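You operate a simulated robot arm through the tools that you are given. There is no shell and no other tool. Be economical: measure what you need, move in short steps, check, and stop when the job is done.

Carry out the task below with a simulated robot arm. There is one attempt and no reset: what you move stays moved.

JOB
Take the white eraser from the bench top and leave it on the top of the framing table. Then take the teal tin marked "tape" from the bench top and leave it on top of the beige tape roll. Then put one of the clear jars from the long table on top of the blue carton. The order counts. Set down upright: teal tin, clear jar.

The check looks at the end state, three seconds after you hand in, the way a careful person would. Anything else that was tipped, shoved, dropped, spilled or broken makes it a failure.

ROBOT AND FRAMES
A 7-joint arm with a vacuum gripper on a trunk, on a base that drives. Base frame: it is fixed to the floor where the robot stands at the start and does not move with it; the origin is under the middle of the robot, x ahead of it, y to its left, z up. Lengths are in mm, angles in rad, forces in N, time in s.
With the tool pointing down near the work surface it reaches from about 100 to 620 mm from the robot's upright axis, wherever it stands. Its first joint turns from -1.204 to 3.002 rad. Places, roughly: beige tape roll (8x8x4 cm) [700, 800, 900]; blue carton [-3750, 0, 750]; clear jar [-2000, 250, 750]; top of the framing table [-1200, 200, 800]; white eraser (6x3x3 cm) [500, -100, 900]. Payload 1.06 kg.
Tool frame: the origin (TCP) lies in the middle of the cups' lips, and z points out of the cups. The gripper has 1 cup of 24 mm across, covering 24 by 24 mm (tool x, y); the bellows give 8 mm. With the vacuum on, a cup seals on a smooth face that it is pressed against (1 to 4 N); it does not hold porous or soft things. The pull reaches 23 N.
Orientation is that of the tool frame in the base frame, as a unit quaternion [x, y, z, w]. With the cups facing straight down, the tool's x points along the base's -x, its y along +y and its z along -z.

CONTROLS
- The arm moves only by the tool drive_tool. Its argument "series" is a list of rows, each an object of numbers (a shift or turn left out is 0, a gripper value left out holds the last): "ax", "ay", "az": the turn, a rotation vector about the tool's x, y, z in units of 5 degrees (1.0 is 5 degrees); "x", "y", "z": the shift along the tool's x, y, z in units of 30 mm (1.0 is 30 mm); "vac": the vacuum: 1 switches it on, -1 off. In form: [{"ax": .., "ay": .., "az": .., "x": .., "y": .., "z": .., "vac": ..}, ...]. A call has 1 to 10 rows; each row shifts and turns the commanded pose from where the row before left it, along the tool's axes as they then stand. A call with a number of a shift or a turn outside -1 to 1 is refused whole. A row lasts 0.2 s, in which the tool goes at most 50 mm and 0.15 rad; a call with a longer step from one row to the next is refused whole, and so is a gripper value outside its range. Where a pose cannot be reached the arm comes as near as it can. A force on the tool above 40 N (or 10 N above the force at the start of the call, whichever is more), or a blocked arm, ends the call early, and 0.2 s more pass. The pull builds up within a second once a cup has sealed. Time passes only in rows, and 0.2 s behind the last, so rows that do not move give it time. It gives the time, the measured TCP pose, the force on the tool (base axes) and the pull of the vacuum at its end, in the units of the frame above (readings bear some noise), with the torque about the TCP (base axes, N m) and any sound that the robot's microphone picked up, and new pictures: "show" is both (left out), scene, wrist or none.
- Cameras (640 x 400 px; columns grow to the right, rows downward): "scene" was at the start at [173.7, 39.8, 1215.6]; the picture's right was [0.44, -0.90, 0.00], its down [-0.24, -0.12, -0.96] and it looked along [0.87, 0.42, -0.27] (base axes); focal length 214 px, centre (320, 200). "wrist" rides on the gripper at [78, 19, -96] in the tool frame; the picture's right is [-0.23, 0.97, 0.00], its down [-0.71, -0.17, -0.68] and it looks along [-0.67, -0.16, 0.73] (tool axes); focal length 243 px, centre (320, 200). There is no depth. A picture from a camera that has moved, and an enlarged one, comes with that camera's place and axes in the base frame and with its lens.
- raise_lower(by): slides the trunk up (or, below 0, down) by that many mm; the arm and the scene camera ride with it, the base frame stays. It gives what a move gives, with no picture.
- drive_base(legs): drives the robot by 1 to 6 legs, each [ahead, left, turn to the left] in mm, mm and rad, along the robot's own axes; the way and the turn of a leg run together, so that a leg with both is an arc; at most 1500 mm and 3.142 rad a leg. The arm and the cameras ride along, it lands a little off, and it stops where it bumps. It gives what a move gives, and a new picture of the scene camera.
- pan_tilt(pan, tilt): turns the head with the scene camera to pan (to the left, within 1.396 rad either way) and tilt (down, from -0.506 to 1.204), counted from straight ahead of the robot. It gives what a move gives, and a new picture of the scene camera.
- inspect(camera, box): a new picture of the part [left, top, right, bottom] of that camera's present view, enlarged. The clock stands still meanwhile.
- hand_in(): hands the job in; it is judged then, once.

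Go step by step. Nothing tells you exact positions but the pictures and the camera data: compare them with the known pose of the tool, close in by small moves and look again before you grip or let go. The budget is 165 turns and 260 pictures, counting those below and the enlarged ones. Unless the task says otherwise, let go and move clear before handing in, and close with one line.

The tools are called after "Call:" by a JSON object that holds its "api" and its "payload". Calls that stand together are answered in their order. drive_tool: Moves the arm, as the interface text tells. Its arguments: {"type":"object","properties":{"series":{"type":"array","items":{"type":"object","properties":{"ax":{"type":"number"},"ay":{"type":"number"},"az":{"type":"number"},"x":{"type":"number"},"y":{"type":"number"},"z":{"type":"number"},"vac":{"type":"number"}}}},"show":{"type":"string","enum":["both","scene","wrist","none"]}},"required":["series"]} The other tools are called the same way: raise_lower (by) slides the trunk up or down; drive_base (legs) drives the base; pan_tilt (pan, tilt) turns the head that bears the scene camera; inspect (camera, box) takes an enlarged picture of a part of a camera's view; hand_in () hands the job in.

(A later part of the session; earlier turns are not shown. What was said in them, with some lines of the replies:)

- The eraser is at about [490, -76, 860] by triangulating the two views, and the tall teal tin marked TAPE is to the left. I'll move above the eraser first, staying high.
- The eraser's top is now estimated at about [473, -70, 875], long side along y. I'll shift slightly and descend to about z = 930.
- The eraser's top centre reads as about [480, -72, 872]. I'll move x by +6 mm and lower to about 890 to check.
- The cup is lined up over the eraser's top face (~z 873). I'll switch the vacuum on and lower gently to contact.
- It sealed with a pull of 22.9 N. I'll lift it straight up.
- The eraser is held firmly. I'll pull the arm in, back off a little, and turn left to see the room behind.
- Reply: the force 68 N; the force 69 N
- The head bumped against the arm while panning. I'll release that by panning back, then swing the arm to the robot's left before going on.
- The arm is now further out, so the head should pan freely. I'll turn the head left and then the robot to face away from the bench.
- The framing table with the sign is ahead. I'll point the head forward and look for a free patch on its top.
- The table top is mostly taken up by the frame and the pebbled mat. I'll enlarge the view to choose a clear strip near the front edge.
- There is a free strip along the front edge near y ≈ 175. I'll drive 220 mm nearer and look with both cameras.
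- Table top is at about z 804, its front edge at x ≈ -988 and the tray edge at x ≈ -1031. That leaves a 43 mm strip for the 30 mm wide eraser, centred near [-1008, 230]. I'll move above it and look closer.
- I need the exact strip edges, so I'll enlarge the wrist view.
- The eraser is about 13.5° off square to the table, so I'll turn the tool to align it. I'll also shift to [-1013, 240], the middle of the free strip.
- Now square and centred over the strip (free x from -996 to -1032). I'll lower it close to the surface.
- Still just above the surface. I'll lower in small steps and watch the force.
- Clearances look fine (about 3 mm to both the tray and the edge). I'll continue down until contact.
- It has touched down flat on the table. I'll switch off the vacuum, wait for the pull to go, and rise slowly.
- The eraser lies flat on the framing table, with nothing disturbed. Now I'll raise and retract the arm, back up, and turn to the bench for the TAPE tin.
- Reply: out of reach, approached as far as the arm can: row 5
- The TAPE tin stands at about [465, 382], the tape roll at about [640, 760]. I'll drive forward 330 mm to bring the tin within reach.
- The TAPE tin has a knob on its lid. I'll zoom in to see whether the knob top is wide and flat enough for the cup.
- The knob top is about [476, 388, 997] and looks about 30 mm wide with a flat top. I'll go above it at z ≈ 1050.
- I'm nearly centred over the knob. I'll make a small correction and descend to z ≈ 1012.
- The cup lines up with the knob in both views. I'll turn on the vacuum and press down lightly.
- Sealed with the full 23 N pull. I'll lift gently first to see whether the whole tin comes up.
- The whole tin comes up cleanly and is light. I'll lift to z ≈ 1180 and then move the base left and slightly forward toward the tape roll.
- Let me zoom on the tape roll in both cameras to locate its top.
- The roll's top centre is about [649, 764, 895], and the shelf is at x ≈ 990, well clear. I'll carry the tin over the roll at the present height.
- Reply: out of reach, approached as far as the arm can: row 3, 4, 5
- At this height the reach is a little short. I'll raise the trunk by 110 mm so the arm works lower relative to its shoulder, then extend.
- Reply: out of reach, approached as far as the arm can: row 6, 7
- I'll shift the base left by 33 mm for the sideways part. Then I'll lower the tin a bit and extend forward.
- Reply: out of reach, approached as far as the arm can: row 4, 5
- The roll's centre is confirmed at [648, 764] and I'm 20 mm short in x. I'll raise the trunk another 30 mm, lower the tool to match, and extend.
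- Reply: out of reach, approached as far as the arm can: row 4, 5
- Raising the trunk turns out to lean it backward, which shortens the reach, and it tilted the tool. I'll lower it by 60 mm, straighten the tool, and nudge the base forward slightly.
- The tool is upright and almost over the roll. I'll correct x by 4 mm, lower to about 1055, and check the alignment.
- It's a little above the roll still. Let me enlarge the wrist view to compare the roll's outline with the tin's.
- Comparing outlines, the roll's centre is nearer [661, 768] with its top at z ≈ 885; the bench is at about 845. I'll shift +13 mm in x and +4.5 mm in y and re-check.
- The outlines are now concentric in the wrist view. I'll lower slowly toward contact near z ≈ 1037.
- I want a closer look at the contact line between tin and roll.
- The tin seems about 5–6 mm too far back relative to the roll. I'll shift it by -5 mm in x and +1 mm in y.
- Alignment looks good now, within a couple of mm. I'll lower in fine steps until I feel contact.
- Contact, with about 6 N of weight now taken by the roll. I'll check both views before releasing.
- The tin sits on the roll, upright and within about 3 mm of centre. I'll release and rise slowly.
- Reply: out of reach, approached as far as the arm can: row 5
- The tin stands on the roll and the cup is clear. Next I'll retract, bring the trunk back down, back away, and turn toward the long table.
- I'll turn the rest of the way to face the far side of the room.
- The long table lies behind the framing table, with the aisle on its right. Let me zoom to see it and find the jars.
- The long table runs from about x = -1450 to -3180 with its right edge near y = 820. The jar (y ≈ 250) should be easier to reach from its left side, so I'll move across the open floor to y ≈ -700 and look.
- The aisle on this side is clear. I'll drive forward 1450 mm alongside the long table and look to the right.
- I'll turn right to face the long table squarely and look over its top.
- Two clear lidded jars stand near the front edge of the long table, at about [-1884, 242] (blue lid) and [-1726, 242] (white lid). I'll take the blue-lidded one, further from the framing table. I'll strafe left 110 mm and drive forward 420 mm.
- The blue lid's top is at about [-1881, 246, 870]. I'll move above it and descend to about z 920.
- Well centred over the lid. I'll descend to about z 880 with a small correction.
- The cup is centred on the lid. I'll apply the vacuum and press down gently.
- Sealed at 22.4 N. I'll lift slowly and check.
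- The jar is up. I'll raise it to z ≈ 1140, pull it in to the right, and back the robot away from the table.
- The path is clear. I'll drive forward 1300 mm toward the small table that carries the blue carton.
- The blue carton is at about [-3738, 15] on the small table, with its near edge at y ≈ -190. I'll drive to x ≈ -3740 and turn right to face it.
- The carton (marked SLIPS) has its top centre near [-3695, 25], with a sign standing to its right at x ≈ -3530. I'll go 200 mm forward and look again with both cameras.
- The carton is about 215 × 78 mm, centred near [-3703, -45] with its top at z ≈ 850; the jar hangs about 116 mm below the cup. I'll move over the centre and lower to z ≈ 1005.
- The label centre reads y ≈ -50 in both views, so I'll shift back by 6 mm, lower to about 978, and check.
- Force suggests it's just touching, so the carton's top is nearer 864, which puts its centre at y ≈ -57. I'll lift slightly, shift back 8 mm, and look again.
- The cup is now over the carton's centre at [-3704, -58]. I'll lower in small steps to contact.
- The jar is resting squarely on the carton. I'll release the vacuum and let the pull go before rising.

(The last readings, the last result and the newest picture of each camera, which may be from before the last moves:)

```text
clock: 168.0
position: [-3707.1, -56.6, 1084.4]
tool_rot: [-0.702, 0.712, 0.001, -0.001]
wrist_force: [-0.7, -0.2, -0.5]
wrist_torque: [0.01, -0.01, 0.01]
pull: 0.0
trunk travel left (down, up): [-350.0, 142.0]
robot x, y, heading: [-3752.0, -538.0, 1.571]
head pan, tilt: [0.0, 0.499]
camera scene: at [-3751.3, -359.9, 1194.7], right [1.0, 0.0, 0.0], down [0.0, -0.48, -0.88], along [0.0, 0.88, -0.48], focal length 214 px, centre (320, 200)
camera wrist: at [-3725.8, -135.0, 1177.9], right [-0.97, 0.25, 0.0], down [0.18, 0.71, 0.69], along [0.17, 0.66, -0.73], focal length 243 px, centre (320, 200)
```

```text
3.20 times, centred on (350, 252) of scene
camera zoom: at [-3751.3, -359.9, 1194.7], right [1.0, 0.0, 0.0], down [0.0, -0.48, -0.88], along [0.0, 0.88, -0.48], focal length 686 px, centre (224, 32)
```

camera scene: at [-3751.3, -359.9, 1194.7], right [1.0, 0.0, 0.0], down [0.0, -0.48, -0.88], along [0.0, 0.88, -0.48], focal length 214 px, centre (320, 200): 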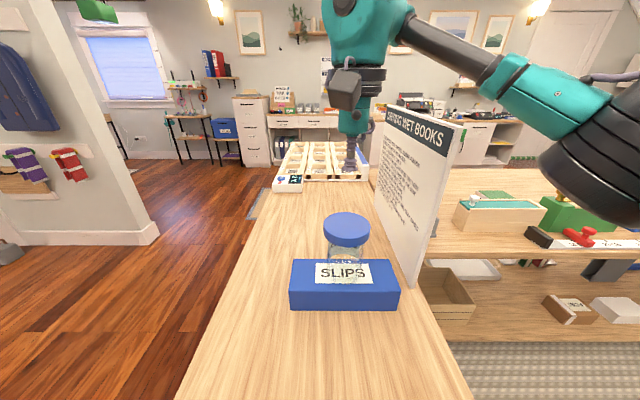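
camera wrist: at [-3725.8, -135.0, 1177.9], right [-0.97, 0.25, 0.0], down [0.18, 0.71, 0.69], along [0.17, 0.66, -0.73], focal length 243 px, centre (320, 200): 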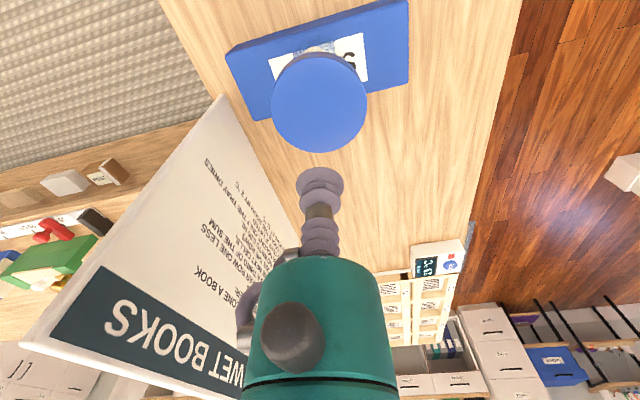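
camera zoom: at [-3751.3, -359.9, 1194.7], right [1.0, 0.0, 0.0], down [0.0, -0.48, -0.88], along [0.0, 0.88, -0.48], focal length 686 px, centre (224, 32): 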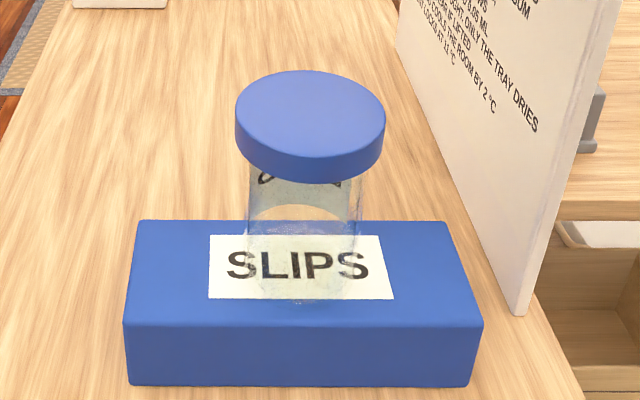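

The jar stands upright on the carton and the cup is about 100 mm above it. I'll back off a little and then hand in.

Call:
{"api": "drive_base", "payload": {"legs": [[-200, 0, 0]]}}

Call:
{"api": "hand_in", "payload": {}}

```text
clock: 169.6
position: [-3706.6, -255.6, 1082.3]
tool_rot: [-0.702, 0.713, 0.001, 0.0]
wrist_force: [-0.2, -0.2, -0.8]
wrist_torque: [0.0, 0.0, -0.01]
pull: 0.0
trunk travel left (down, up): [-350.0, 142.0]
robot x, y, heading: [-3751.7, -738.6, 1.57]
head pan, tilt: [0.0, 0.499]
camera scene: at [-3751.0, -558.3, 1194.8], right [1.0, 0.0, 0.0], down [0.0, -0.48, -0.88], along [0.0, 0.88, -0.48], focal length 214 px, centre (320, 200)
```

scene: 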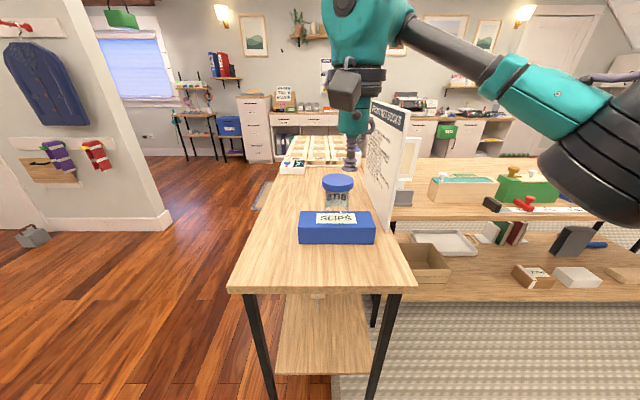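

```text
The job is handed in.
```

The job is handed in: the eraser lies on the framing table, the teal "tape" tin stands upright on the tape roll, and the blue-lidded clear jar stands upright on the blue carton, done in that order with nothing else seen to be disturbed.
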